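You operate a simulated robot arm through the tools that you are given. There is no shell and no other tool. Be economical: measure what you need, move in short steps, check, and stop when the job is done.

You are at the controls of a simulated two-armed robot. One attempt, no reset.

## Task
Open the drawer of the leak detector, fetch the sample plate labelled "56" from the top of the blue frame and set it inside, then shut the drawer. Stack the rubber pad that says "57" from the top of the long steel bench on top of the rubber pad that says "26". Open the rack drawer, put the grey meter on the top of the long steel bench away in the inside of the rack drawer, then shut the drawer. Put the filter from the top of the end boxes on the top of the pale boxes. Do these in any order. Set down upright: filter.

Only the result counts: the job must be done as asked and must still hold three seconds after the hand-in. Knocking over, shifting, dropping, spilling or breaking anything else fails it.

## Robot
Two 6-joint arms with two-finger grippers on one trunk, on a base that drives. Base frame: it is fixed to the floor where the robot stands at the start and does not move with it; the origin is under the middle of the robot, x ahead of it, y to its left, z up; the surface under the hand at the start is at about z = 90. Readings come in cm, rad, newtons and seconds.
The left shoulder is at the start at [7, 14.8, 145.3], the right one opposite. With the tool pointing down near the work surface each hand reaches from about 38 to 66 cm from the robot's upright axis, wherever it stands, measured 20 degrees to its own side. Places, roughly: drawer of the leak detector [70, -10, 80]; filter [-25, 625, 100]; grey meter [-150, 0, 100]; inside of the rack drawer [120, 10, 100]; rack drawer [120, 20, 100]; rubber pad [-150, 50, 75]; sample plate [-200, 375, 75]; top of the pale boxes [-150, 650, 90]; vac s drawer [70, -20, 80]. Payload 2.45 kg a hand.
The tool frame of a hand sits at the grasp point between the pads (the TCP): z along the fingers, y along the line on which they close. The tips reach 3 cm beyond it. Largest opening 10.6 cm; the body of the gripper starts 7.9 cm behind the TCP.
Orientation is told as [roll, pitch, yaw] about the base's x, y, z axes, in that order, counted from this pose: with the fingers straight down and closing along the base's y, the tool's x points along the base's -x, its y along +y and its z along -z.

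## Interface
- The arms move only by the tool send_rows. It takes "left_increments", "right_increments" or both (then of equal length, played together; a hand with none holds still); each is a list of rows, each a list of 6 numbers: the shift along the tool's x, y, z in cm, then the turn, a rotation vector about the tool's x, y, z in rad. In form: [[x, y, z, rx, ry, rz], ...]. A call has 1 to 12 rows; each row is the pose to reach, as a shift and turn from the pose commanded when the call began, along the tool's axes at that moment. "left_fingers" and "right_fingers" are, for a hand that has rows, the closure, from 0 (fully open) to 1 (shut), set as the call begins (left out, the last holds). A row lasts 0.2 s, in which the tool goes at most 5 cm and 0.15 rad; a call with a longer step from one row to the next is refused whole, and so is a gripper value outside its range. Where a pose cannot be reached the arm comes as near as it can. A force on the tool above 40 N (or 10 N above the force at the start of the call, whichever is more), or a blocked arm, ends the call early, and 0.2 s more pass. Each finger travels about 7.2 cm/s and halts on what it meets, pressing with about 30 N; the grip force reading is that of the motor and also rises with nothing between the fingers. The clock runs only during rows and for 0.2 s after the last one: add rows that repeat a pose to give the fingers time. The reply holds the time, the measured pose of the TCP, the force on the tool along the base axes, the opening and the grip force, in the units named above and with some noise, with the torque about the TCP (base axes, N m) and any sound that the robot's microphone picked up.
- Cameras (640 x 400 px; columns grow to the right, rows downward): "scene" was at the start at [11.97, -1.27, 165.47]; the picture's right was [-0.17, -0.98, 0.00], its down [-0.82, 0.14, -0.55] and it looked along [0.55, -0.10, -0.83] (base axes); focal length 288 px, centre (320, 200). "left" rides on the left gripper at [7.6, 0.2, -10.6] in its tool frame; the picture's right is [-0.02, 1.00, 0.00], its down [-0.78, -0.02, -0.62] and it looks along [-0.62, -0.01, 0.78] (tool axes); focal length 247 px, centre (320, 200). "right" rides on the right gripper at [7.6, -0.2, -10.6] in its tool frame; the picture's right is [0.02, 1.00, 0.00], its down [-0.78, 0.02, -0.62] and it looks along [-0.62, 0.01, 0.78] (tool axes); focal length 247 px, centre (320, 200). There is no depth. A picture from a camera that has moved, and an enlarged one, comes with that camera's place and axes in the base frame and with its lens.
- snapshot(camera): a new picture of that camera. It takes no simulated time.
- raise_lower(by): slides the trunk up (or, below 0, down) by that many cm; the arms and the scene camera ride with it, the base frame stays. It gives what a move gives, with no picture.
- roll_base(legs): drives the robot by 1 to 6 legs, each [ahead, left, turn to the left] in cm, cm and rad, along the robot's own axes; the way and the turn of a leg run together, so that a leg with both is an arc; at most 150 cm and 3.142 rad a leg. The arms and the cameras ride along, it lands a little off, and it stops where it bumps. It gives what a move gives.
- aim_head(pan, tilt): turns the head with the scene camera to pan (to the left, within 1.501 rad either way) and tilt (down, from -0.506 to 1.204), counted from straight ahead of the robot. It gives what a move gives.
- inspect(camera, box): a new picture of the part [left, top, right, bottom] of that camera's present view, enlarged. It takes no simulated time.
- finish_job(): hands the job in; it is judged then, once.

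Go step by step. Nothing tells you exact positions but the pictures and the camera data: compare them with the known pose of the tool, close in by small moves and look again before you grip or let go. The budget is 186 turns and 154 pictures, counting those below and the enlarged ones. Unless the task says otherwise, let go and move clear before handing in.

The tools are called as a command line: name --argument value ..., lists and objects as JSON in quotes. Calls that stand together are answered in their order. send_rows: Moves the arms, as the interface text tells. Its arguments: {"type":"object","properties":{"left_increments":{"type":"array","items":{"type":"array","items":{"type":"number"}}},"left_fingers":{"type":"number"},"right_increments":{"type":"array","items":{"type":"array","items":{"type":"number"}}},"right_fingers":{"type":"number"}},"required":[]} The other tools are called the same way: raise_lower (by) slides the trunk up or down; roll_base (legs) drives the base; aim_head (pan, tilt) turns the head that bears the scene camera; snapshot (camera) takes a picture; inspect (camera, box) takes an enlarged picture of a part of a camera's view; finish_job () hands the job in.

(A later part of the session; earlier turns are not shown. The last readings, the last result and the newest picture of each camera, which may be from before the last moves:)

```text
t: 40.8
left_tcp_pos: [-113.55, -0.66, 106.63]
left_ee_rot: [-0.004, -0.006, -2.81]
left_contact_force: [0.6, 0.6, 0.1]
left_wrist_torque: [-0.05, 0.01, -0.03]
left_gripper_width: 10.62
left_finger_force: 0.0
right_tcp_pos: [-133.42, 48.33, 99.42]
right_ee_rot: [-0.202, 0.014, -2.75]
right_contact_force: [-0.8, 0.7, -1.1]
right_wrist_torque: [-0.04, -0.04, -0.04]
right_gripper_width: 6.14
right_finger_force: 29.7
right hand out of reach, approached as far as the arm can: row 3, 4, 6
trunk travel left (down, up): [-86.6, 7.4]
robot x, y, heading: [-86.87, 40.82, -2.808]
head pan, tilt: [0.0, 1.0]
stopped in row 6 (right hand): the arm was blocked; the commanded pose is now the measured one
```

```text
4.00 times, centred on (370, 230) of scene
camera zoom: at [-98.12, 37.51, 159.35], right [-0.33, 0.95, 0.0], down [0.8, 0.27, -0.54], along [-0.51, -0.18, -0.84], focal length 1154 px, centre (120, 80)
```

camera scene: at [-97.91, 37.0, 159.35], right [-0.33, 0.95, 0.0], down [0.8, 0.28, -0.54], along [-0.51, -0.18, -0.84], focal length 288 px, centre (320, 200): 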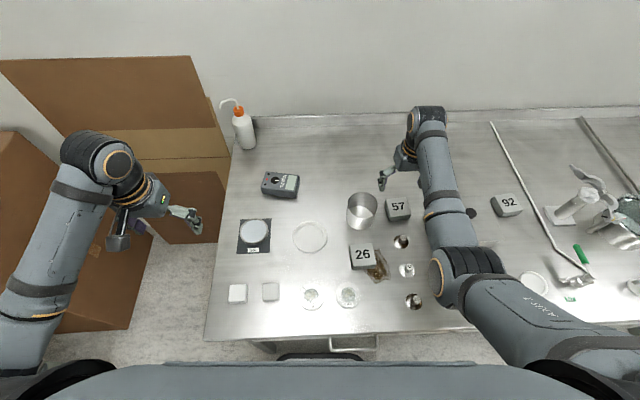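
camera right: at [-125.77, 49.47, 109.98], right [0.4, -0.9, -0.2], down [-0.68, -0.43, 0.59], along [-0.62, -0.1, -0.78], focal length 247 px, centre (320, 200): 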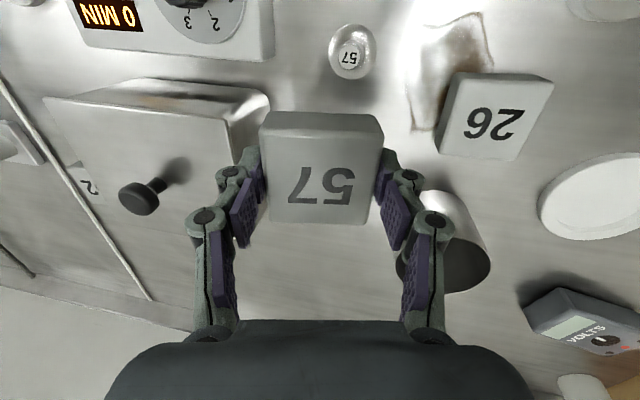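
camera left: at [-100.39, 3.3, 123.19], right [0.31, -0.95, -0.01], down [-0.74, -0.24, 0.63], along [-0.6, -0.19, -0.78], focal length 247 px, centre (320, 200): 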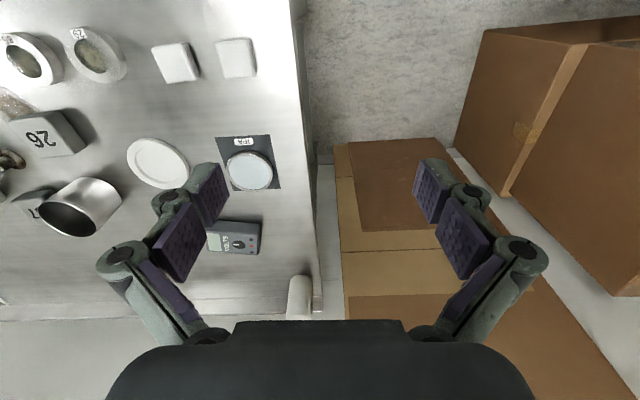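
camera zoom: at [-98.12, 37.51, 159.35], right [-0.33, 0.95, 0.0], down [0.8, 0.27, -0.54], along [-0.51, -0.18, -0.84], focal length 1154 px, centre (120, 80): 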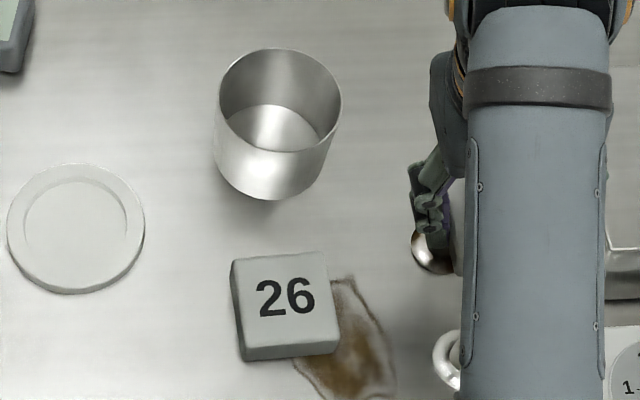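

The target is too close in for the right arm from here. I'll back the base up by 14 cm and level the hand.

roll_base --legs '[[-14, 0, 0]]'

send_rows --right_increments '[[-2, 0, 0, -0.1, 0, 0], [-5, 0, 0, -0.2, -0.014, 0], [-5, 0, 0, -0.2, -0.014, 0]]'

snapshot --camera "right"

snapshot --camera "scene"

```text
t: 42.2
left_tcp_pos: [-100.27, 3.58, 106.34]
left_ee_rot: [-0.003, -0.005, -2.812]
left_contact_force: [-0.9, 0.3, -0.3]
left_wrist_torque: [0.01, 0.0, 0.01]
left_gripper_width: 10.6
left_finger_force: 0.1
right_tcp_pos: [-120.22, 52.52, 99.48]
right_ee_rot: [-0.203, 0.016, -2.752]
right_contact_force: [-1.4, -0.5, -1.1]
right_wrist_torque: [0.03, 0.0, -0.01]
right_gripper_width: 6.13
right_finger_force: 30.3
trunk travel left (down, up): [-86.6, 7.4]
robot x, y, heading: [-73.36, 45.44, -2.814]
head pan, tilt: [0.0, 1.0]
```

```text
t: 43.0
left_tcp_pos: [-100.11, 3.56, 106.6]
left_ee_rot: [-0.008, -0.007, -2.811]
left_contact_force: [-0.6, 0.1, 0.0]
left_wrist_torque: [-0.04, 0.03, -0.02]
left_gripper_width: 10.6
left_finger_force: 0.1
right_tcp_pos: [-124.45, 50.75, 99.83]
right_ee_rot: [-0.003, -0.001, -2.751]
right_contact_force: [0.0, 0.1, -0.5]
right_wrist_torque: [-0.01, -0.01, -0.02]
right_gripper_width: 6.13
right_finger_force: 29.9
trunk travel left (down, up): [-86.6, 7.4]
robot x, y, heading: [-73.33, 45.82, -2.813]
head pan, tilt: [0.0, 1.0]
```

```text
121 pictures are left
camera right: at [-117.48, 53.88, 110.38], right [0.4, -0.92, 0.0], down [-0.72, -0.32, 0.62], along [-0.57, -0.25, -0.78], focal length 247 px, centre (320, 200)
```

right: 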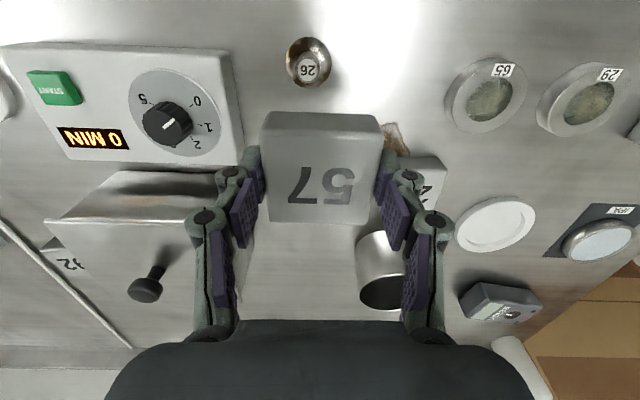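

```text
120 pictures are left
camera scene: at [-84.37, 41.53, 159.37], right [-0.32, 0.95, 0.0], down [0.8, 0.27, -0.54], along [-0.51, -0.17, -0.84], focal length 288 px, centre (320, 200)
```

scene: 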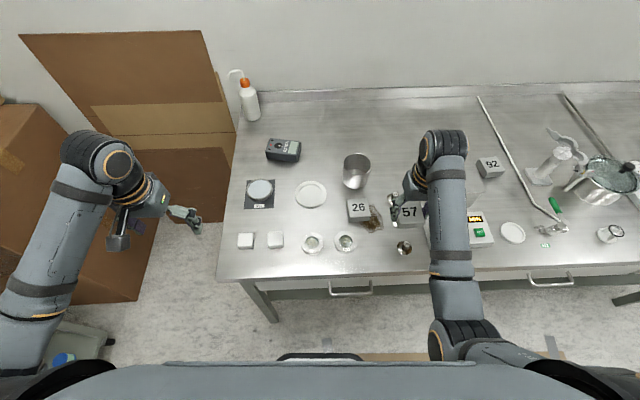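

Hand level. Moving above "26" at (-128.3,38.0).

send_rows --right_increments '[[-3, 3.5, 0, 0, 0, 0], [-6, 7, 0, 0, 0, 0], [-8.7, 10.3, 0, 0, 0, 0], [-8.7, 10.3, 0, 0, 0, 0]]'

snapshot --camera "right"

inspect --camera "scene" --box '[300, 160, 460, 260]'

```text
t: 44.0
left_tcp_pos: [-100.13, 3.61, 106.63]
left_ee_rot: [-0.004, -0.005, -2.811]
left_contact_force: [0.9, 0.2, -0.1]
left_wrist_torque: [0.02, -0.01, -0.03]
left_gripper_width: 10.6
left_finger_force: 0.0
right_tcp_pos: [-129.05, 38.64, 99.29]
right_ee_rot: [-0.014, 0.001, -2.756]
right_contact_force: [-0.1, -0.9, -0.9]
right_wrist_torque: [-0.04, 0.01, -0.01]
right_gripper_width: 6.07
right_finger_force: 30.1
trunk travel left (down, up): [-86.6, 7.4]
robot x, y, heading: [-73.2, 45.53, -2.813]
head pan, tilt: [0.0, 1.0]
```

```text
119 pictures are left
camera right: at [-122.07, 41.51, 109.98], right [0.4, -0.92, -0.01], down [-0.72, -0.32, 0.62], along [-0.57, -0.24, -0.78], focal length 247 px, centre (320, 200)
```

right: 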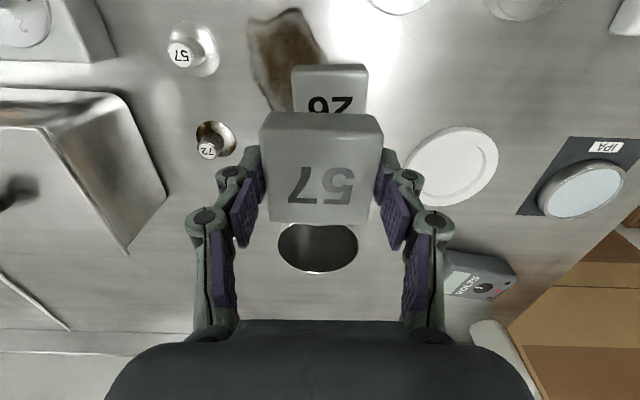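

```text
4.00 times, centred on (380, 210) of scene
camera zoom: at [-84.66, 41.62, 159.35], right [-0.32, 0.95, 0.0], down [0.8, 0.27, -0.54], along [-0.51, -0.18, -0.84], focal length 1154 px, centre (80, 160)
```

zoom: 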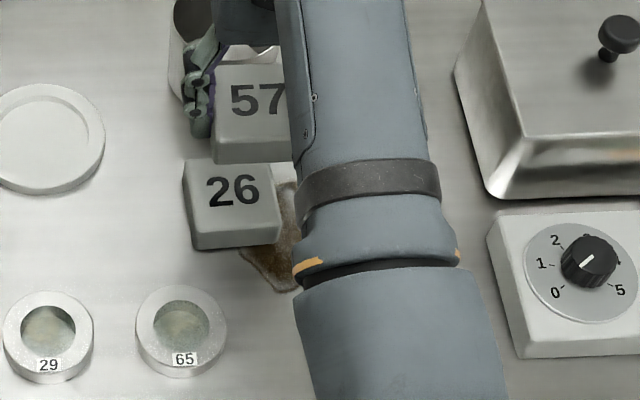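

"26" is slightly left of the held block. I'll shift 0.65 cm and descend to just above contact.

send_rows --right_increments '[[0.3, 0.65, 0, 0.012, 0, 0], [0.3, 0.65, 2, 0.012, 0, 0], [0.3, 0.65, 4, 0.012, 0, 0], [0.3, 0.65, 5.2, 0.012, 0, 0], [0.3, 0.65, 5.4, 0.012, 0, 0]]'

snapshot --camera "right"

inspect --camera "scene" --box '[300, 160, 460, 260]'

```text
t: 45.2
left_tcp_pos: [-100.27, 3.65, 106.65]
left_ee_rot: [-0.007, -0.005, -2.812]
left_contact_force: [-0.5, -0.6, -0.8]
left_wrist_torque: [-0.05, -0.02, -0.03]
left_gripper_width: 10.61
left_finger_force: 0.1
right_tcp_pos: [-129.36, 38.14, 94.68]
right_ee_rot: [-0.03, -0.017, -2.758]
right_contact_force: [0.6, 0.6, -0.8]
right_wrist_torque: [0.04, -0.04, 0.0]
right_gripper_width: 6.13
right_finger_force: 29.7
trunk travel left (down, up): [-86.6, 7.4]
robot x, y, heading: [-73.51, 45.37, -2.812]
head pan, tilt: [0.0, 1.0]
```

```text
117 pictures are left
camera right: at [-122.02, 40.9, 105.18], right [0.39, -0.92, -0.03], down [-0.7, -0.32, 0.63], along [-0.59, -0.23, -0.77], focal length 247 px, centre (320, 200)
```

right: 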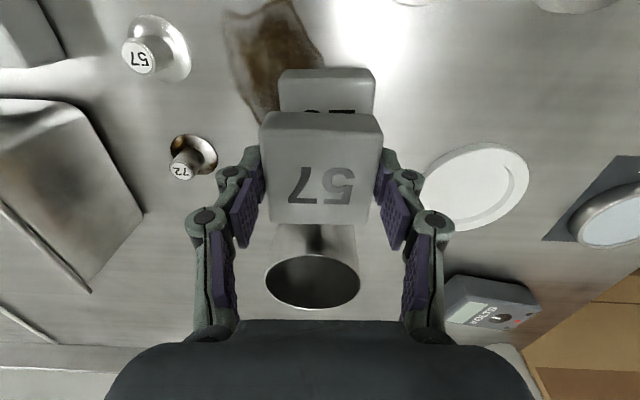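

```text
4.00 times, centred on (380, 210) of scene
camera zoom: at [-84.65, 41.56, 159.35], right [-0.32, 0.95, 0.0], down [0.8, 0.27, -0.54], along [-0.51, -0.17, -0.84], focal length 1154 px, centre (80, 160)
```

zoom: 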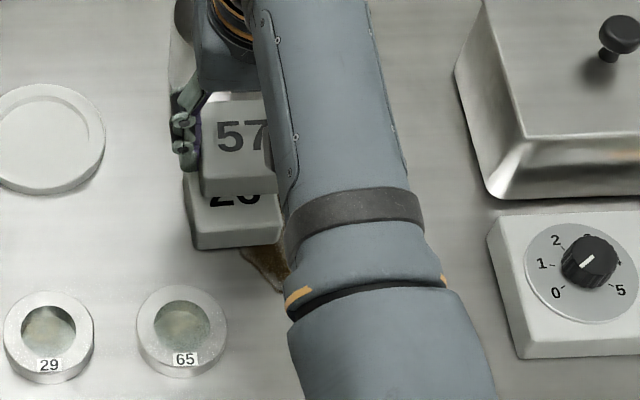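

The "57" block should come about 0.8 cm toward the robot. Correcting with small downward steps while watching the force.

send_rows --right_increments '[[0.8, 0.2, 0, 0, 0, 0], [0.8, 0.2, 0, 0, 0, 0], [0.8, 0.2, 0.4, 0, 0, 0], [0.8, 0.2, 0.8, 0, 0, 0], [0.8, 0.2, 0.8, 0, 0, 0]]'

snapshot --camera "right"

```text
t: 46.4
left_tcp_pos: [-100.23, 3.7, 106.66]
left_ee_rot: [-0.004, -0.005, -2.811]
left_contact_force: [-0.9, 1.2, -0.3]
left_wrist_torque: [-0.03, 0.0, 0.0]
left_gripper_width: 10.57
left_finger_force: 0.1
right_tcp_pos: [-129.24, 38.73, 94.27]
right_ee_rot: [-0.042, -0.024, -2.763]
right_contact_force: [0.0, 0.3, -1.7]
right_wrist_torque: [0.01, 0.0, 0.01]
right_gripper_width: 6.14
right_finger_force: 30.2
trunk travel left (down, up): [-86.6, 7.4]
robot x, y, heading: [-73.49, 45.55, -2.806]
head pan, tilt: [0.0, 1.0]
```

```text
115 pictures are left
camera right: at [-121.81, 41.47, 104.67], right [0.39, -0.92, -0.04], down [-0.7, -0.33, 0.64], along [-0.6, -0.22, -0.77], focal length 247 px, centre (320, 200)
```

right: 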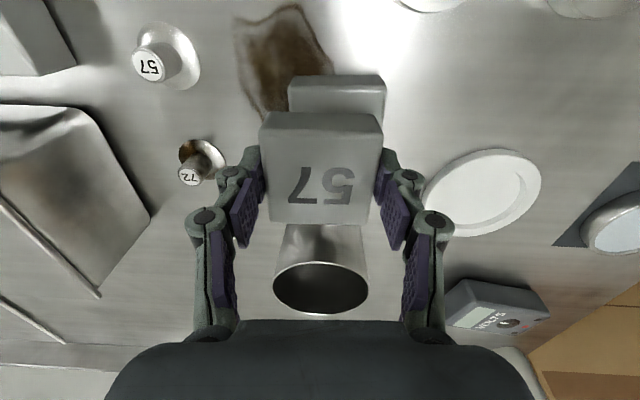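

The arm can't hold orientation this close to the centreline. I'll lift, shift the base 10 cm left and bring the hand back right.

send_rows --right_increments '[[0, 0, -2.5, 0, 0, 0], [0, 0, -5, 0, 0, 0]]'

roll_base --legs '[[0, 10, 0]]'

send_rows --right_increments '[[0, -3.5, 0, -0.02, 0.01, 0], [0, -7, 0, -0.03, 0.02, 0], [0, -10, 0, -0.03, 0.02, 0], [0, -10, 0, -0.03, 0.02, 0]]'

snapshot --camera "right"

```text
t: 47.2
left_tcp_pos: [-100.15, 3.68, 106.48]
left_ee_rot: [-0.004, -0.006, -2.81]
left_contact_force: [-0.6, -0.5, -1.3]
left_wrist_torque: [-0.01, -0.04, -0.02]
left_gripper_width: 10.59
left_finger_force: 0.1
right_tcp_pos: [-129.21, 40.77, 98.23]
right_ee_rot: [-0.074, -0.007, -2.778]
right_contact_force: [0.4, -0.5, -1.4]
right_wrist_torque: [0.0, 0.0, -0.04]
right_gripper_width: 6.09
right_finger_force: 30.5
trunk travel left (down, up): [-86.6, 7.4]
robot x, y, heading: [-73.11, 45.49, -2.815]
head pan, tilt: [0.0, 1.0]
stopped in row 2 (right hand): the arm was blocked; the commanded pose is now the measured one
```

```text
t: 48.3
left_tcp_pos: [-97.03, -5.77, 106.54]
left_ee_rot: [-0.003, -0.005, -2.811]
left_contact_force: [-0.7, 0.6, -0.4]
left_wrist_torque: [0.02, -0.02, 0.0]
left_gripper_width: 10.61
left_finger_force: 0.0
right_tcp_pos: [-126.0, 31.39, 98.23]
right_ee_rot: [-0.072, -0.008, -2.78]
right_contact_force: [0.4, -0.8, -0.9]
right_wrist_torque: [0.02, 0.01, -0.01]
right_gripper_width: 6.11
right_finger_force: 30.2
trunk travel left (down, up): [-86.6, 7.4]
robot x, y, heading: [-69.74, 35.9, -2.814]
head pan, tilt: [0.0, 1.0]
```

```text
t: 49.3
left_tcp_pos: [-96.86, -5.93, 106.62]
left_ee_rot: [-0.006, -0.006, -2.809]
left_contact_force: [0.4, -0.3, 0.5]
left_wrist_torque: [-0.02, 0.02, 0.04]
left_gripper_width: 10.62
left_finger_force: 0.1
right_tcp_pos: [-129.67, 40.69, 98.98]
right_ee_rot: [-0.044, 0.015, -2.778]
right_contact_force: [0.4, 0.0, -1.4]
right_wrist_torque: [0.01, -0.01, 0.0]
right_gripper_width: 6.12
right_finger_force: 29.9
trunk travel left (down, up): [-86.6, 7.4]
robot x, y, heading: [-69.79, 35.96, -2.813]
head pan, tilt: [0.0, 1.0]
```

```text
114 pictures are left
camera right: at [-122.47, 43.08, 109.68], right [0.37, -0.93, -0.04], down [-0.72, -0.32, 0.61], along [-0.58, -0.2, -0.79], focal length 247 px, centre (320, 200)
```

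right: 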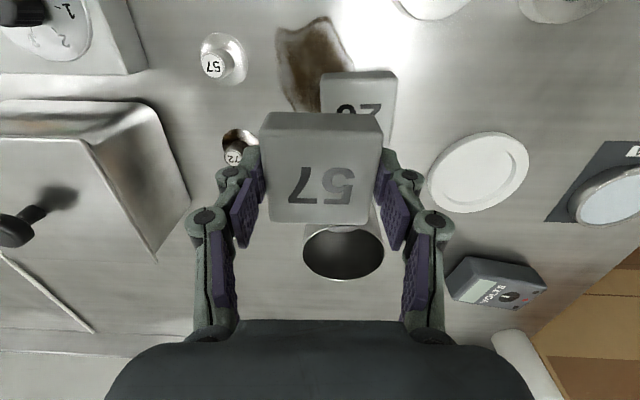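

Reach is better now. Levelling, and moving to the target above "26".

send_rows --right_increments '[[0.25, 2.7, 0, -0.04, -0.015, 0], [0.25, 2.7, 0, -0.044, -0.015, 0], [0.25, 2.7, 2, -0.044, -0.015, 0], [0.25, 2.7, 4, -0.044, -0.015, 0], [0.25, 2.7, 4, -0.044, -0.015, 0]]'

snapshot --camera "right"

```text
t: 50.5
left_tcp_pos: [-96.98, -5.95, 106.53]
left_ee_rot: [-0.007, -0.004, -2.813]
left_contact_force: [0.2, -0.4, -0.7]
left_wrist_torque: [-0.01, 0.02, -0.01]
left_gripper_width: 10.58
left_finger_force: 0.1
right_tcp_pos: [-128.19, 38.24, 94.76]
right_ee_rot: [0.002, -0.001, -2.779]
right_contact_force: [-0.6, 0.3, -0.5]
right_wrist_torque: [-0.01, 0.01, 0.0]
right_gripper_width: 6.12
right_finger_force: 30.0
trunk travel left (down, up): [-86.6, 7.4]
robot x, y, heading: [-70.09, 36.02, -2.818]
head pan, tilt: [0.0, 1.0]
```

```text
113 pictures are left
camera right: at [-121.2, 41.22, 105.34], right [0.37, -0.93, 0.0], down [-0.73, -0.29, 0.62], along [-0.58, -0.23, -0.78], focal length 247 px, centre (320, 200)
```

right: 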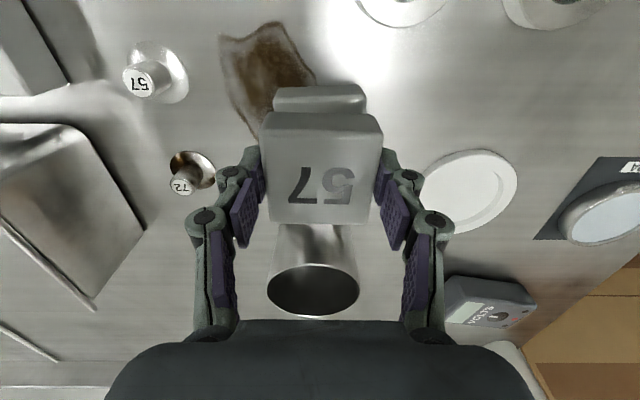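

Aligned over "26". Descending in small steps to contact.

send_rows --right_increments '[[0, 0, 0.5, 0, 0, 0], [0, 0, 1.0, 0, 0, 0], [0, 0, 1.4, 0, 0, 0], [0, 0, 1.6, 0, 0, 0]]'

```text
t: 51.5
left_tcp_pos: [-97.02, -5.87, 106.59]
left_ee_rot: [-0.005, -0.006, -2.812]
left_contact_force: [0.3, 0.4, 0.2]
left_wrist_torque: [0.01, -0.01, 0.02]
left_gripper_width: 10.57
left_finger_force: 0.0
right_tcp_pos: [-128.19, 38.26, 93.26]
right_ee_rot: [0.003, -0.001, -2.779]
right_contact_force: [-0.1, 0.1, -1.0]
right_wrist_torque: [0.01, 0.02, -0.01]
right_gripper_width: 6.13
right_finger_force: 30.2
trunk travel left (down, up): [-86.6, 7.4]
robot x, y, heading: [-70.29, 35.74, -2.811]
head pan, tilt: [0.0, 1.0]
```

send_rows --right_increments '[[0, 0, 0.3, 0, 0, 0], [0, 0, 0.6, 0, 0, 0], [0, 0, 0.6, 0, 0, 0]]'

inspect --camera "scene" --box '[300, 160, 460, 260]'

```text
t: 52.3
left_tcp_pos: [-96.88, -5.94, 106.5]
left_ee_rot: [-0.005, -0.005, -2.813]
left_contact_force: [-0.4, -0.4, 0.6]
left_wrist_torque: [-0.01, 0.02, -0.01]
left_gripper_width: 10.58
left_finger_force: 0.0
right_tcp_pos: [-128.33, 38.25, 92.57]
right_ee_rot: [0.002, -0.002, -2.779]
right_contact_force: [0.2, -0.7, -0.4]
right_wrist_torque: [-0.03, -0.01, 0.0]
right_gripper_width: 6.12
right_finger_force: 29.6
trunk travel left (down, up): [-86.6, 7.4]
robot x, y, heading: [-69.76, 35.45, -2.812]
head pan, tilt: [0.0, 1.0]
```

```text
4.00 times, centred on (380, 210) of scene
camera zoom: at [-81.36, 31.98, 159.35], right [-0.32, 0.95, 0.0], down [0.8, 0.27, -0.54], along [-0.51, -0.17, -0.84], focal length 1154 px, centre (80, 160)
```

zoom: 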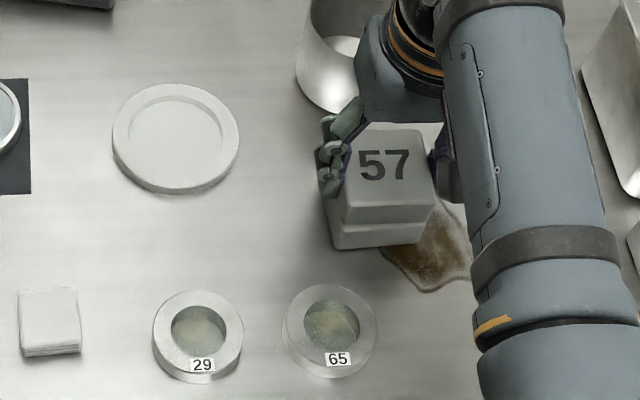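

Almost resting. A few more small steps.

send_rows --right_increments '[[0, 0, 0.2, 0, 0, 0], [0, 0, 0.4, 0, 0, 0], [0, 0, 0.4, 0, 0, 0]]'

inspect --camera "scene" --box '[360, 180, 440, 230]'

```text
t: 53.1
left_tcp_pos: [-96.76, -5.9, 106.73]
left_ee_rot: [-0.007, -0.006, -2.812]
left_contact_force: [0.0, 0.7, -0.2]
left_wrist_torque: [-0.04, -0.02, -0.01]
left_gripper_width: 10.58
left_finger_force: 0.0
right_tcp_pos: [-128.19, 38.28, 92.42]
right_ee_rot: [0.001, -0.006, -2.778]
right_contact_force: [-0.4, 2.2, 11.1]
right_wrist_torque: [0.27, -0.27, 0.07]
right_gripper_width: 6.12
right_finger_force: 29.7
trunk travel left (down, up): [-86.6, 7.4]
robot x, y, heading: [-70.08, 35.96, -2.814]
head pan, tilt: [0.0, 1.0]
```

```text
8.00 times, centred on (400, 205) of scene
camera zoom: at [-81.15, 32.01, 159.38], right [-0.32, 0.95, 0.0], down [0.8, 0.27, -0.54], along [-0.51, -0.17, -0.84], focal length 2307 px, centre (-320, 160)
```

zoom: 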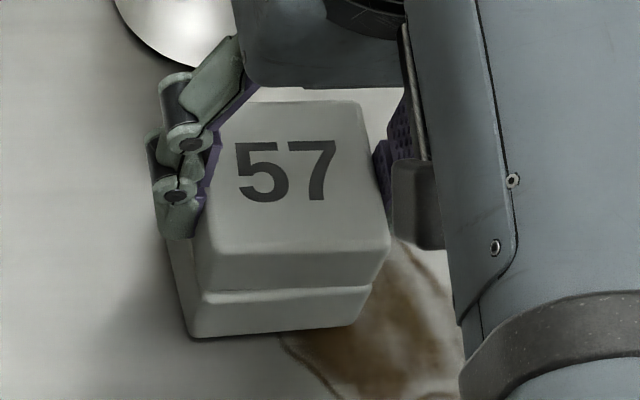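

Contact at 11 N, so it's resting on "26". Releasing and rising.

send_rows --right_increments '[[0, 0, -0.1, 0, 0, 0], [0, 0, -0.1, 0, 0, 0], [0, 0, -0.1, 0, 0, 0], [0, 0, -0.1, 0, 0, 0], [0, 0, -4, 0, 0, 0], [0, 0, -8, 0, 0, 0], [0, 0, -11, 0, 0, 0]]' --right_fingers 0.05

snapshot --camera "right"

snapshot --camera "scene"

```text
t: 54.7
left_tcp_pos: [-96.87, -5.88, 106.52]
left_ee_rot: [-0.005, -0.005, -2.811]
left_contact_force: [-0.5, 0.0, 0.0]
left_wrist_torque: [-0.01, 0.0, 0.03]
left_gripper_width: 10.6
left_finger_force: 0.0
right_tcp_pos: [-128.22, 38.16, 103.23]
right_ee_rot: [0.002, -0.001, -2.78]
right_contact_force: [0.9, 0.0, -0.8]
right_wrist_torque: [0.01, 0.01, 0.0]
right_gripper_width: 10.07
right_finger_force: 0.1
trunk travel left (down, up): [-86.6, 7.4]
robot x, y, heading: [-70.2, 35.8, -2.817]
head pan, tilt: [0.0, 1.0]
```

```text
110 pictures are left
camera right: at [-121.21, 41.03, 113.83], right [0.37, -0.93, 0.0], down [-0.73, -0.29, 0.62], along [-0.58, -0.23, -0.78], focal length 247 px, centre (320, 200)
```

right: 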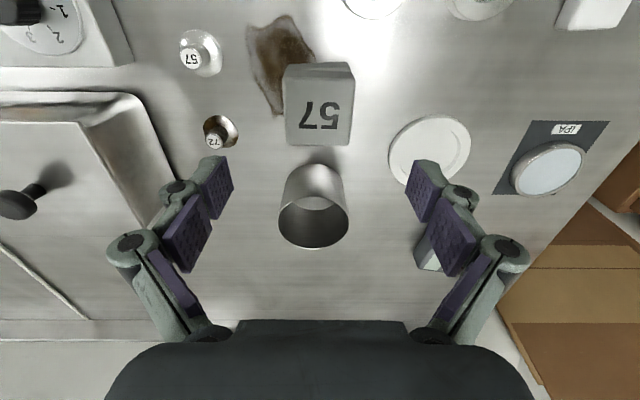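

```text
109 pictures are left
camera scene: at [-81.34, 31.96, 159.35], right [-0.32, 0.95, 0.0], down [0.8, 0.27, -0.54], along [-0.51, -0.17, -0.84], focal length 288 px, centre (320, 200)
```

scene: 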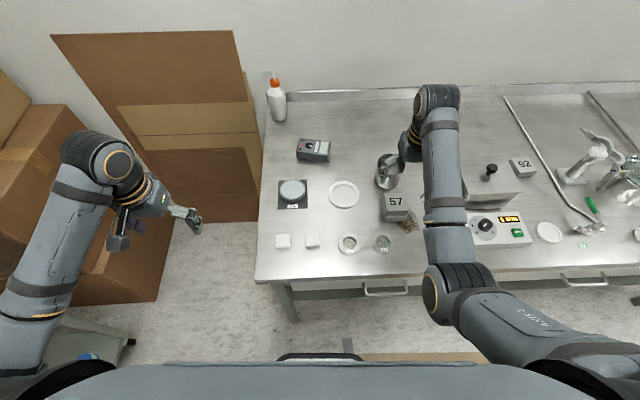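

Stack done: "57" sits squarely on "26". Next is the meter at about (-142.3,8.9), with the left hand; its long side lies sideways, so I must turn the gripper 90°. I'll shift the base right and forward.

roll_base --legs '[[0, -14, 0], [15, 0, 0]]'

send_rows --left_increments '[[-2, 0, 0, 0, 0, -0.14], [-4, 0, 0, 0, 0, -0.28], [-6, 0, 0, 0, 0, -0.42], [-8, 0, 0, 0, 0, -0.56], [-10, 0, 0, 0, 0, -0.7], [-10, 0, 0, 0, 0, -0.84], [-10, 0, 0, 0, 0, -0.98], [-10, 0, 0, 0, 0, -1.12], [-10, 0, 0, 0, 0, -1.26], [-10, 0, 0, 0, 0, -1.4], [-10, 0, 0, 0, 0, -1.54]]'

snapshot --camera "left"

snapshot --camera "scene"

```text
t: 57.0
left_tcp_pos: [-115.74, 2.81, 106.66]
left_ee_rot: [-0.006, -0.008, -2.815]
left_contact_force: [-0.2, 0.6, -0.1]
left_wrist_torque: [0.03, 0.05, 0.06]
left_gripper_width: 10.6
left_finger_force: 0.1
right_tcp_pos: [-147.13, 46.83, 103.31]
right_ee_rot: [0.002, -0.004, -2.783]
right_contact_force: [0.3, 0.7, -0.1]
right_wrist_torque: [-0.01, 0.04, 0.01]
right_gripper_width: 10.07
right_finger_force: 0.0
trunk travel left (down, up): [-86.6, 7.4]
robot x, y, heading: [-89.2, 44.24, -2.808]
head pan, tilt: [0.0, 1.0]
```

```text
t: 59.4
left_tcp_pos: [-125.22, -1.82, 104.03]
left_ee_rot: [-0.008, 0.007, -1.273]
left_contact_force: [0.0, 0.0, -0.2]
left_wrist_torque: [0.01, -0.02, 0.03]
left_gripper_width: 10.59
left_finger_force: 0.1
left hand out of reach, approached as far as the arm can: row 1, 2, 3, 4, 5, 6, 7, 8, 9, 10, 11
right_tcp_pos: [-147.26, 46.77, 103.2]
right_ee_rot: [0.002, 0.0, -2.781]
right_contact_force: [-0.2, -0.1, -0.1]
right_wrist_torque: [-0.02, 0.01, -0.04]
right_gripper_width: 10.07
right_finger_force: 0.0
trunk travel left (down, up): [-86.6, 7.4]
robot x, y, heading: [-89.33, 44.58, -2.81]
head pan, tilt: [0.0, 1.0]
```

```text
108 pictures are left
camera left: at [-127.21, 5.43, 114.84], right [0.96, 0.27, -0.01], down [0.22, -0.76, 0.62], along [0.16, -0.59, -0.79], focal length 247 px, centre (320, 200)
```

left: 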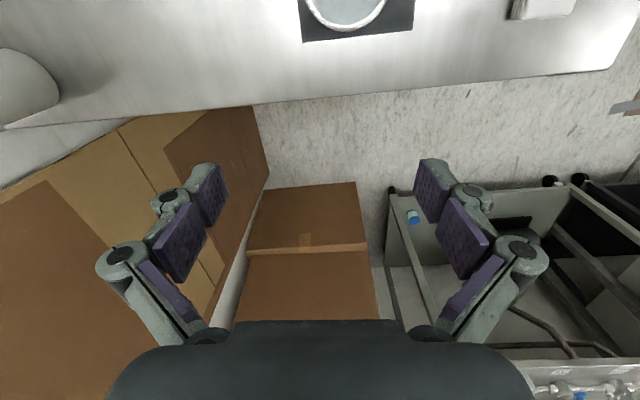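

```text
107 pictures are left
camera scene: at [-100.31, 40.55, 159.35], right [-0.32, 0.95, 0.0], down [0.8, 0.27, -0.54], along [-0.51, -0.17, -0.84], focal length 288 px, centre (320, 200)
```

scene: 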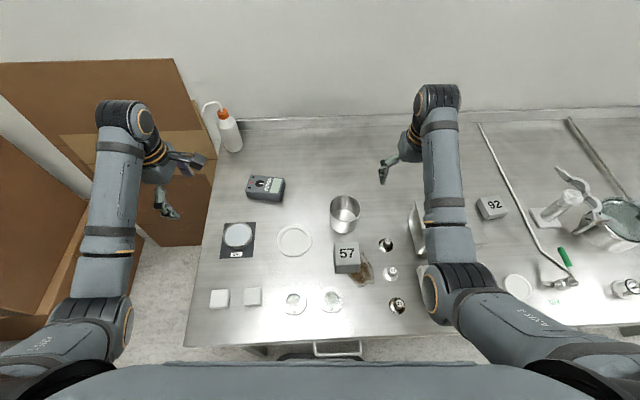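

The gripper turned fine. Moving over the meter at (-142.5,8.9) with a small yaw correction.

send_rows --left_increments '[[3.5, -3, 0, 0, 0, 0.03], [7, -6, 0, 0, 0, 0.06], [10.5, -9, 0, 0, 0, 0.093], [14, -12, 0, 0, 0, 0.093], [15.3, -13.4, 0, 0, 0, 0.093], [15.3, -13.4, 3, 0, 0, 0.093], [15.3, -13.4, 3, 0, 0, 0.093]]'

snapshot --camera "left"

inspect --camera "scene" --box '[180, 130, 340, 230]'

```text
t: 61.0
left_tcp_pos: [-142.48, 8.86, 101.17]
left_ee_rot: [-0.009, 0.006, -1.37]
left_contact_force: [0.8, 0.7, -0.3]
left_wrist_torque: [0.08, 0.01, 0.01]
left_gripper_width: 10.59
left_finger_force: 0.0
left hand out of reach, approached as far as the arm can: row 1
right_tcp_pos: [-147.21, 46.98, 103.21]
right_ee_rot: [0.002, -0.001, -2.782]
right_contact_force: [-0.1, -0.3, 0.4]
right_wrist_torque: [-0.02, -0.03, 0.0]
right_gripper_width: 10.08
right_finger_force: 0.1
trunk travel left (down, up): [-86.6, 7.4]
robot x, y, heading: [-88.73, 44.46, -2.817]
head pan, tilt: [0.0, 1.0]
```

```text
106 pictures are left
camera left: at [-143.85, 16.38, 111.95], right [0.98, 0.18, -0.01], down [0.15, -0.77, 0.62], along [0.11, -0.61, -0.79], focal length 247 px, centre (320, 200)
```

left: 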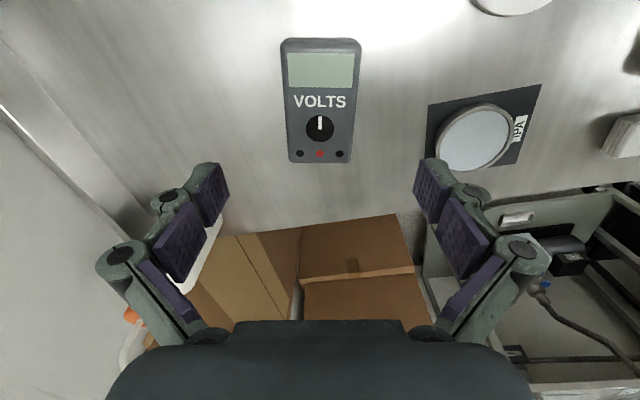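

```text
4.00 times, centred on (260, 180) of scene
camera zoom: at [-100.31, 40.59, 159.35], right [-0.32, 0.95, 0.0], down [0.8, 0.27, -0.54], along [-0.51, -0.17, -0.84], focal length 1154 px, centre (560, 280)
```

zoom: 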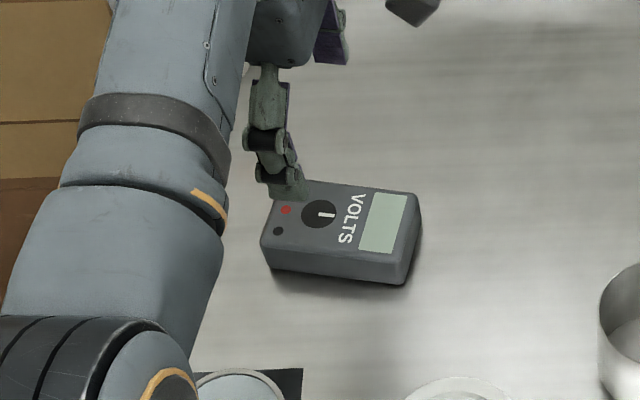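

Aligned with the meter. Descending to TCP z≈88.7 and gripping.

send_rows --left_increments '[[0.5, -0.1, 4, 0, 0, 0], [0.5, -0.1, 8, 0, 0, 0], [0.5, -0.1, 11, 0, 0, 0], [0.5, -0.1, 12.4, 0, 0, 0], [0.5, -0.1, 12.4, 0, 0, 0]]'

snapshot --camera "left"

```text
t: 62.2
left_tcp_pos: [-142.5, 9.47, 89.05]
left_ee_rot: [-0.007, 0.006, -1.368]
left_contact_force: [0.0, -0.3, -0.9]
left_wrist_torque: [-0.06, 0.02, -0.02]
left_gripper_width: 10.6
left_finger_force: 0.0
left hand out of reach, approached as far as the arm can: row 4, 5
right_tcp_pos: [-147.23, 46.9, 103.23]
right_ee_rot: [0.003, -0.002, -2.783]
right_contact_force: [-0.4, 0.0, -0.3]
right_wrist_torque: [-0.02, -0.01, 0.06]
right_gripper_width: 10.06
right_finger_force: 0.0
trunk travel left (down, up): [-86.6, 7.4]
robot x, y, heading: [-88.58, 44.42, -2.815]
head pan, tilt: [0.0, 1.0]
```

```text
104 pictures are left
camera left: at [-143.84, 16.95, 99.76], right [0.98, 0.18, -0.01], down [0.15, -0.77, 0.62], along [0.11, -0.61, -0.79], focal length 247 px, centre (320, 200)
```

left: 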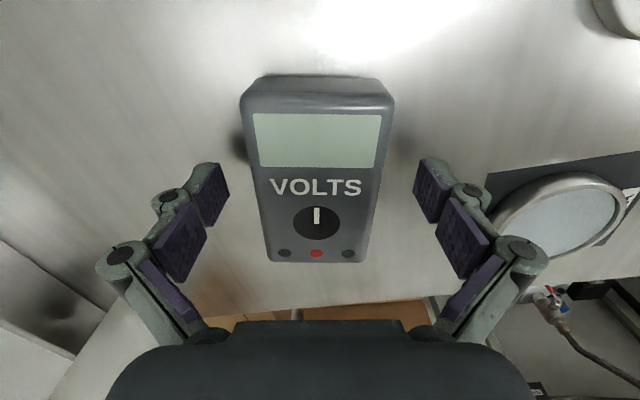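

send_rows --left_increments '[[0, 0, 0, 0, 0, 0], [0, 0, 0, 0, 0, 0], [0, 0, 0, 0, 0, 0], [0, 0, 0, 0, 0, 0], [0, 0, 0, 0, 0, 0], [0, 0, -3, 0, 0, 0], [0, 0, -7, 0, 0, 0], [0, 0, -10, 0, 0, 0]]' --left_fingers 0.7

snapshot --camera "left"

```text
t: 64.0
left_tcp_pos: [-142.53, 9.37, 98.89]
left_ee_rot: [-0.005, 0.004, -1.368]
left_contact_force: [0.0, -0.4, -2.9]
left_wrist_torque: [-0.01, 0.01, 0.05]
left_gripper_width: 6.58
left_finger_force: 29.8
right_tcp_pos: [-147.28, 46.81, 103.18]
right_ee_rot: [0.002, -0.002, -2.782]
right_contact_force: [1.1, 0.0, 0.5]
right_wrist_torque: [0.0, -0.02, -0.01]
right_gripper_width: 10.06
right_finger_force: 0.1
trunk travel left (down, up): [-86.6, 7.4]
robot x, y, heading: [-88.63, 44.65, -2.814]
head pan, tilt: [0.0, 1.0]
```

```text
103 pictures are left
camera left: at [-143.82, 16.9, 109.67], right [0.98, 0.18, 0.0], down [0.14, -0.77, 0.62], along [0.11, -0.61, -0.79], focal length 247 px, centre (320, 200)
```

left: 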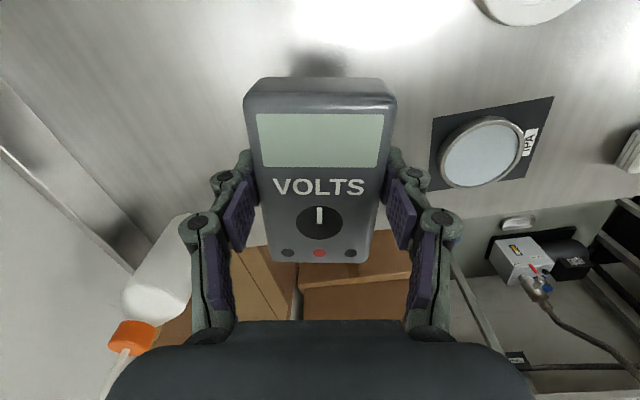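

The meter is held. I'll raise the trunk, back off, turn to face -y and strafe diagonally through the aisle toward the rack, pulling the hands in first.

raise_lower --by 7

roll_base --legs '[[-25, 0, 0], [0, 0, -0.33], [-25, 18, 0]]'

send_rows --left_increments '[[0, 3, 0, 0, 0, 0], [0, 6, 0, 0, 0, 0], [0, 9, 0, 0, 0, 0]]' --right_increments '[[3, 0, 0, 0, 0, 0], [6, 0, 0, 0, 0, 0], [9, 0, 0, 0, 0, 0]]'

roll_base --legs '[[0, 0, 1.57]]'

aim_head --pan 0.9 --tilt 0.5

snapshot --camera "scene"

```text
t: 65.1
left_tcp_pos: [-142.49, 9.37, 105.88]
left_ee_rot: [-0.004, 0.004, -1.368]
left_contact_force: [0.6, -0.1, -1.6]
left_wrist_torque: [0.01, -0.01, 0.0]
left_gripper_width: 6.56
left_finger_force: 29.9
right_tcp_pos: [-147.22, 46.83, 110.23]
right_ee_rot: [0.002, -0.002, -2.782]
right_contact_force: [0.6, 0.7, 0.4]
right_wrist_torque: [0.0, -0.02, -0.02]
right_gripper_width: 10.05
right_finger_force: 0.1
trunk travel left (down, up): [-93.6, 0.4]
robot x, y, heading: [-89.08, 44.52, -2.814]
head pan, tilt: [0.0, 1.0]
```

```text
t: 69.7
left_tcp_pos: [-102.21, 18.64, 105.85]
left_ee_rot: [-0.005, 0.005, -1.697]
left_contact_force: [0.3, -0.9, -2.2]
left_wrist_torque: [0.02, -0.04, 0.0]
left_gripper_width: 6.53
left_finger_force: 30.4
right_tcp_pos: [-94.59, 55.54, 110.02]
right_ee_rot: [0.002, 0.001, -3.108]
right_contact_force: [-0.9, -0.6, -0.5]
right_wrist_torque: [-0.01, -0.06, 0.0]
right_gripper_width: 10.06
right_finger_force: 0.0
trunk travel left (down, up): [-93.6, 0.4]
robot x, y, heading: [-39.89, 34.42, -3.136]
head pan, tilt: [0.0, 1.0]
```

```text
t: 70.5
left_tcp_pos: [-92.8, 17.38, 106.17]
left_ee_rot: [-0.007, 0.004, -1.693]
left_contact_force: [-0.3, -0.2, -2.1]
left_wrist_torque: [0.0, 0.03, -0.02]
left_gripper_width: 6.55
left_finger_force: 29.7
right_tcp_pos: [-86.05, 55.72, 107.29]
right_ee_rot: [0.001, -0.007, -3.108]
right_contact_force: [0.7, 0.3, -0.2]
right_wrist_torque: [0.04, 0.06, 0.02]
right_gripper_width: 10.06
right_finger_force: 0.0
right hand out of reach, approached as far as the arm can: row 1, 2, 3
trunk travel left (down, up): [-93.6, 0.4]
robot x, y, heading: [-39.96, 34.5, -3.145]
head pan, tilt: [0.0, 1.0]
```

```text
t: 74.7
left_tcp_pos: [-22.15, -18.42, 106.02]
left_ee_rot: [-0.004, 0.005, -0.109]
left_contact_force: [0.3, -0.4, -2.1]
left_wrist_torque: [0.0, 0.02, 0.02]
left_gripper_width: 6.55
left_finger_force: 30.2
right_tcp_pos: [-60.61, -12.0, 107.15]
right_ee_rot: [0.002, -0.006, -1.524]
right_contact_force: [0.1, -0.1, -0.6]
right_wrist_torque: [0.01, -0.03, 0.03]
right_gripper_width: 10.06
right_finger_force: 0.0
trunk travel left (down, up): [-93.6, 0.4]
robot x, y, heading: [-40.14, 34.69, -1.56]
head pan, tilt: [0.0, 1.0]
```

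```text
t: 75.9
left_tcp_pos: [-22.14, -18.42, 106.05]
left_ee_rot: [-0.005, 0.006, -0.112]
left_contact_force: [0.1, 0.6, -2.1]
left_wrist_torque: [0.0, 0.01, 0.03]
left_gripper_width: 6.55
left_finger_force: 30.0
right_tcp_pos: [-60.49, -11.99, 107.1]
right_ee_rot: [0.002, -0.003, -1.524]
right_contact_force: [1.3, 0.3, -0.7]
right_wrist_torque: [-0.01, -0.04, 0.02]
right_gripper_width: 10.07
right_finger_force: 0.0
trunk travel left (down, up): [-93.6, 0.4]
robot x, y, heading: [-40.11, 34.53, -1.559]
head pan, tilt: [0.901, 0.499]
```

```text
102 pictures are left
camera scene: at [-32.69, 23.86, 170.45], right [-0.61, -0.79, 0.0], down [-0.38, 0.29, -0.88], along [0.69, -0.54, -0.48], focal length 288 px, centre (320, 200)
```

scene: 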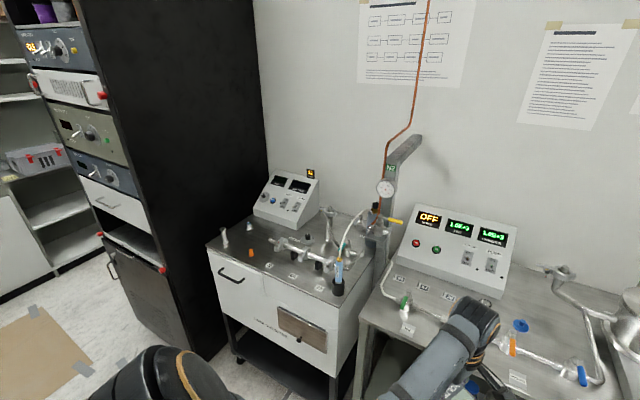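

There's a clear view of the rack: a grey drawer with a handle about mid-height. I'll strafe diagonally toward it, keeping the hands clear of the benches.

roll_base --legs '[[-28, 62, 0], [-35, 78, 0]]'

aim_head --pan 0.25 --tilt 0.8

snapshot --camera "scene"

```text
t: 83.9
left_tcp_pos: [118.84, 47.07, 105.84]
left_ee_rot: [0.0, 0.008, -0.108]
left_contact_force: [0.2, 0.0, -2.4]
left_wrist_torque: [0.02, 0.02, 0.0]
left_gripper_width: 6.57
left_finger_force: 30.6
right_tcp_pos: [80.49, 53.4, 107.11]
right_ee_rot: [0.001, -0.004, -1.524]
right_contact_force: [-0.6, 0.7, 0.0]
right_wrist_torque: [0.04, -0.02, -0.03]
right_gripper_width: 10.07
right_finger_force: 0.1
trunk travel left (down, up): [-93.6, 0.4]
robot x, y, heading: [101.22, 99.53, -1.56]
head pan, tilt: [0.901, 0.499]
```

```text
t: 84.9
left_tcp_pos: [118.95, 47.18, 105.92]
left_ee_rot: [-0.008, 0.004, -0.11]
left_contact_force: [-0.2, -0.1, -2.8]
left_wrist_torque: [0.04, 0.03, 0.0]
left_gripper_width: 6.56
left_finger_force: 30.2
right_tcp_pos: [80.53, 53.53, 107.16]
right_ee_rot: [0.0, -0.005, -1.525]
right_contact_force: [0.1, 0.1, 0.2]
right_wrist_torque: [-0.02, -0.01, -0.01]
right_gripper_width: 10.07
right_finger_force: 0.1
trunk travel left (down, up): [-93.6, 0.4]
robot x, y, heading: [101.09, 100.03, -1.551]
head pan, tilt: [0.25, 0.799]
```

```text
101 pictures are left
camera scene: at [103.3, 87.19, 167.87], right [-0.97, -0.26, 0.0], down [-0.19, 0.69, -0.7], along [0.18, -0.67, -0.72], focal length 288 px, centre (320, 200)
```

scene: 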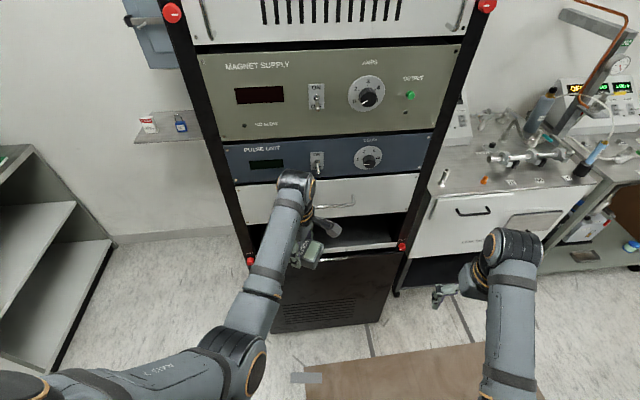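

The rack drawer is the pale panel under PULSE UNIT with a bow handle at about (117,~25,98). Zooming in on it.

roll_base --legs '[[0, 28, 0]]'

aim_head --pan -0.2 --tilt 0.75

snapshot --camera "scene"

snapshot --camera "right"

```text
t: 86.9
left_tcp_pos: [146.77, 47.53, 105.99]
left_ee_rot: [-0.005, 0.004, -0.11]
left_contact_force: [-0.3, 1.1, -2.3]
left_wrist_torque: [0.0, 0.04, -0.01]
left_gripper_width: 6.56
left_finger_force: 30.0
right_tcp_pos: [108.4, 54.03, 107.19]
right_ee_rot: [0.002, -0.006, -1.524]
right_contact_force: [-0.2, 0.2, -0.1]
right_wrist_torque: [0.01, -0.03, -0.02]
right_gripper_width: 10.06
right_finger_force: 0.0
trunk travel left (down, up): [-93.6, 0.4]
robot x, y, heading: [129.06, 100.71, -1.556]
head pan, tilt: [0.25, 0.799]
```

```text
t: 87.8
left_tcp_pos: [147.07, 47.58, 105.95]
left_ee_rot: [-0.005, 0.007, -0.11]
left_contact_force: [0.8, -0.8, -2.0]
left_wrist_torque: [0.03, 0.04, 0.0]
left_gripper_width: 6.54
left_finger_force: 30.4
right_tcp_pos: [108.64, 53.84, 107.29]
right_ee_rot: [-0.001, -0.005, -1.525]
right_contact_force: [0.4, -0.5, -0.4]
right_wrist_torque: [0.04, 0.03, -0.02]
right_gripper_width: 10.04
right_finger_force: 0.1
trunk travel left (down, up): [-93.6, 0.4]
robot x, y, heading: [128.93, 100.25, -1.56]
head pan, tilt: [-0.201, 0.75]
```

```text
100 pictures are left
camera scene: at [127.81, 87.19, 168.26], right [-0.98, 0.18, 0.0], down [0.13, 0.67, -0.73], along [-0.14, -0.72, -0.68], focal length 288 px, centre (320, 200)
```

scene: 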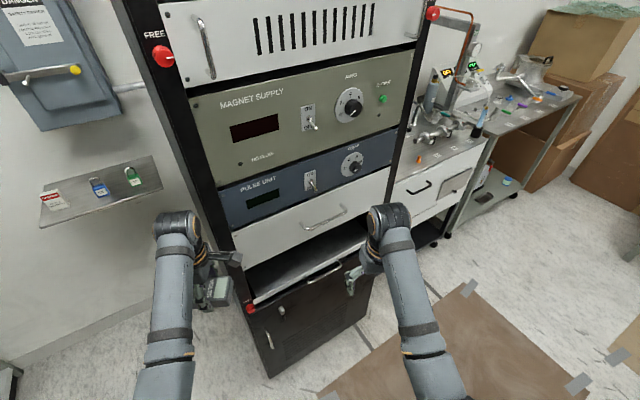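

```text
99 pictures are left
camera right: at [108.13, 61.63, 117.8], right [1.0, 0.07, 0.0], down [0.05, -0.78, 0.63], along [0.04, -0.62, -0.78], focal length 247 px, centre (320, 200)
```

right: 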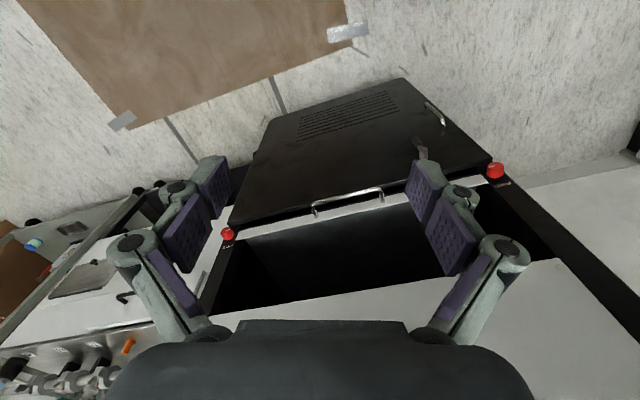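

inspect --camera "scene" --box '[220, 160, 400, 320]'

inspect --camera "right" --box '[200, 70, 520, 320]'

```text
2.50 times, centred on (310, 240) of scene
camera zoom: at [127.81, 87.19, 168.26], right [-0.98, 0.18, 0.0], down [0.13, 0.67, -0.73], along [-0.14, -0.72, -0.68], focal length 721 px, centre (345, 100)
```

zoom: 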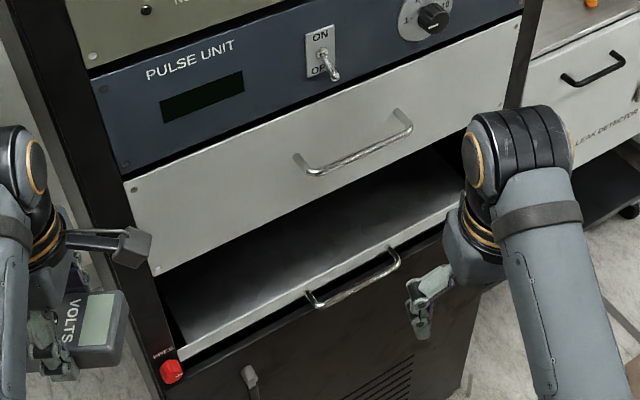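

```text
1.60 times, centred on (360, 195) of right
camera zoom: at [108.13, 61.63, 117.8], right [1.0, 0.07, 0.0], down [0.05, -0.78, 0.63], along [0.04, -0.62, -0.78], focal length 395 px, centre (256, 208)
```

zoom: 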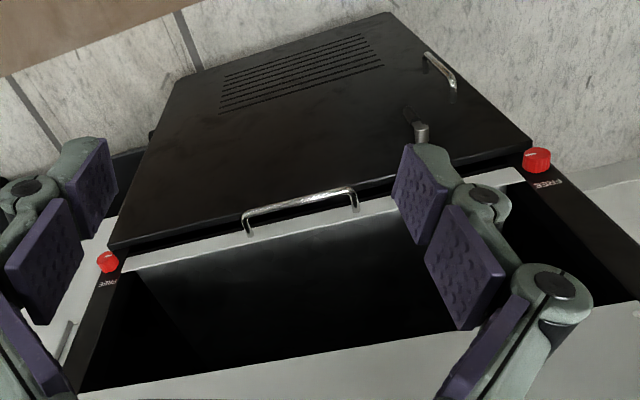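

The pale panel with a bow handle is the drawer; below it is a pull-out shelf. The rack is skewed by about 0.42 rad, so I'll square up to it.

roll_base --legs '[[0, 0, 0.42], [-4, -30, 0]]'

aim_head --pan 0 --tilt 0.8

snapshot --camera "scene"

```text
t: 91.1
left_tcp_pos: [138.69, 50.53, 105.89]
left_ee_rot: [-0.006, 0.008, 0.32]
left_contact_force: [0.1, -0.3, -2.3]
left_wrist_torque: [-0.02, 0.05, 0.01]
left_gripper_width: 6.53
left_finger_force: 30.2
right_tcp_pos: [101.09, 40.5, 107.36]
right_ee_rot: [-0.003, -0.005, -1.095]
right_contact_force: [0.7, 0.5, 0.0]
right_wrist_torque: [-0.05, 0.03, 0.01]
right_gripper_width: 10.05
right_finger_force: 0.1
trunk travel left (down, up): [-93.6, 0.4]
robot x, y, heading: [100.45, 91.14, -1.129]
head pan, tilt: [-0.201, 0.75]
```

```text
t: 91.8
left_tcp_pos: [138.49, 50.46, 105.98]
left_ee_rot: [-0.003, 0.004, 0.32]
left_contact_force: [0.6, 0.6, -2.7]
left_wrist_torque: [-0.01, 0.01, -0.03]
left_gripper_width: 6.54
left_finger_force: 30.5
right_tcp_pos: [100.86, 40.39, 107.11]
right_ee_rot: [0.002, -0.004, -1.095]
right_contact_force: [-0.4, 0.1, 0.5]
right_wrist_torque: [-0.01, -0.02, -0.05]
right_gripper_width: 10.06
right_finger_force: 0.0
trunk travel left (down, up): [-93.6, 0.4]
robot x, y, heading: [100.13, 91.4, -1.124]
head pan, tilt: [0.0, 0.799]
```

```text
96 pictures are left
camera scene: at [105.86, 79.31, 167.86], right [-0.9, -0.43, 0.0], down [-0.31, 0.65, -0.7], along [0.3, -0.63, -0.72], focal length 288 px, centre (320, 200)
```

scene: 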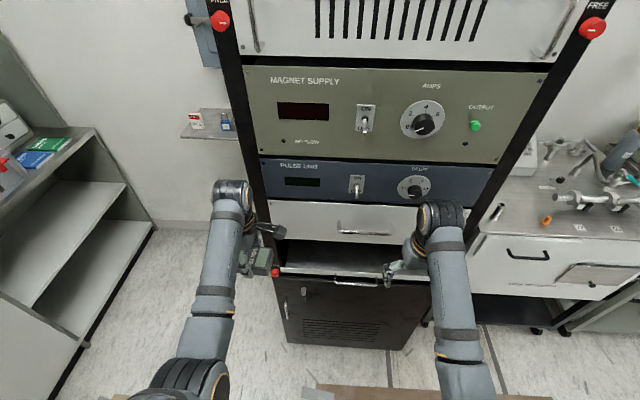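

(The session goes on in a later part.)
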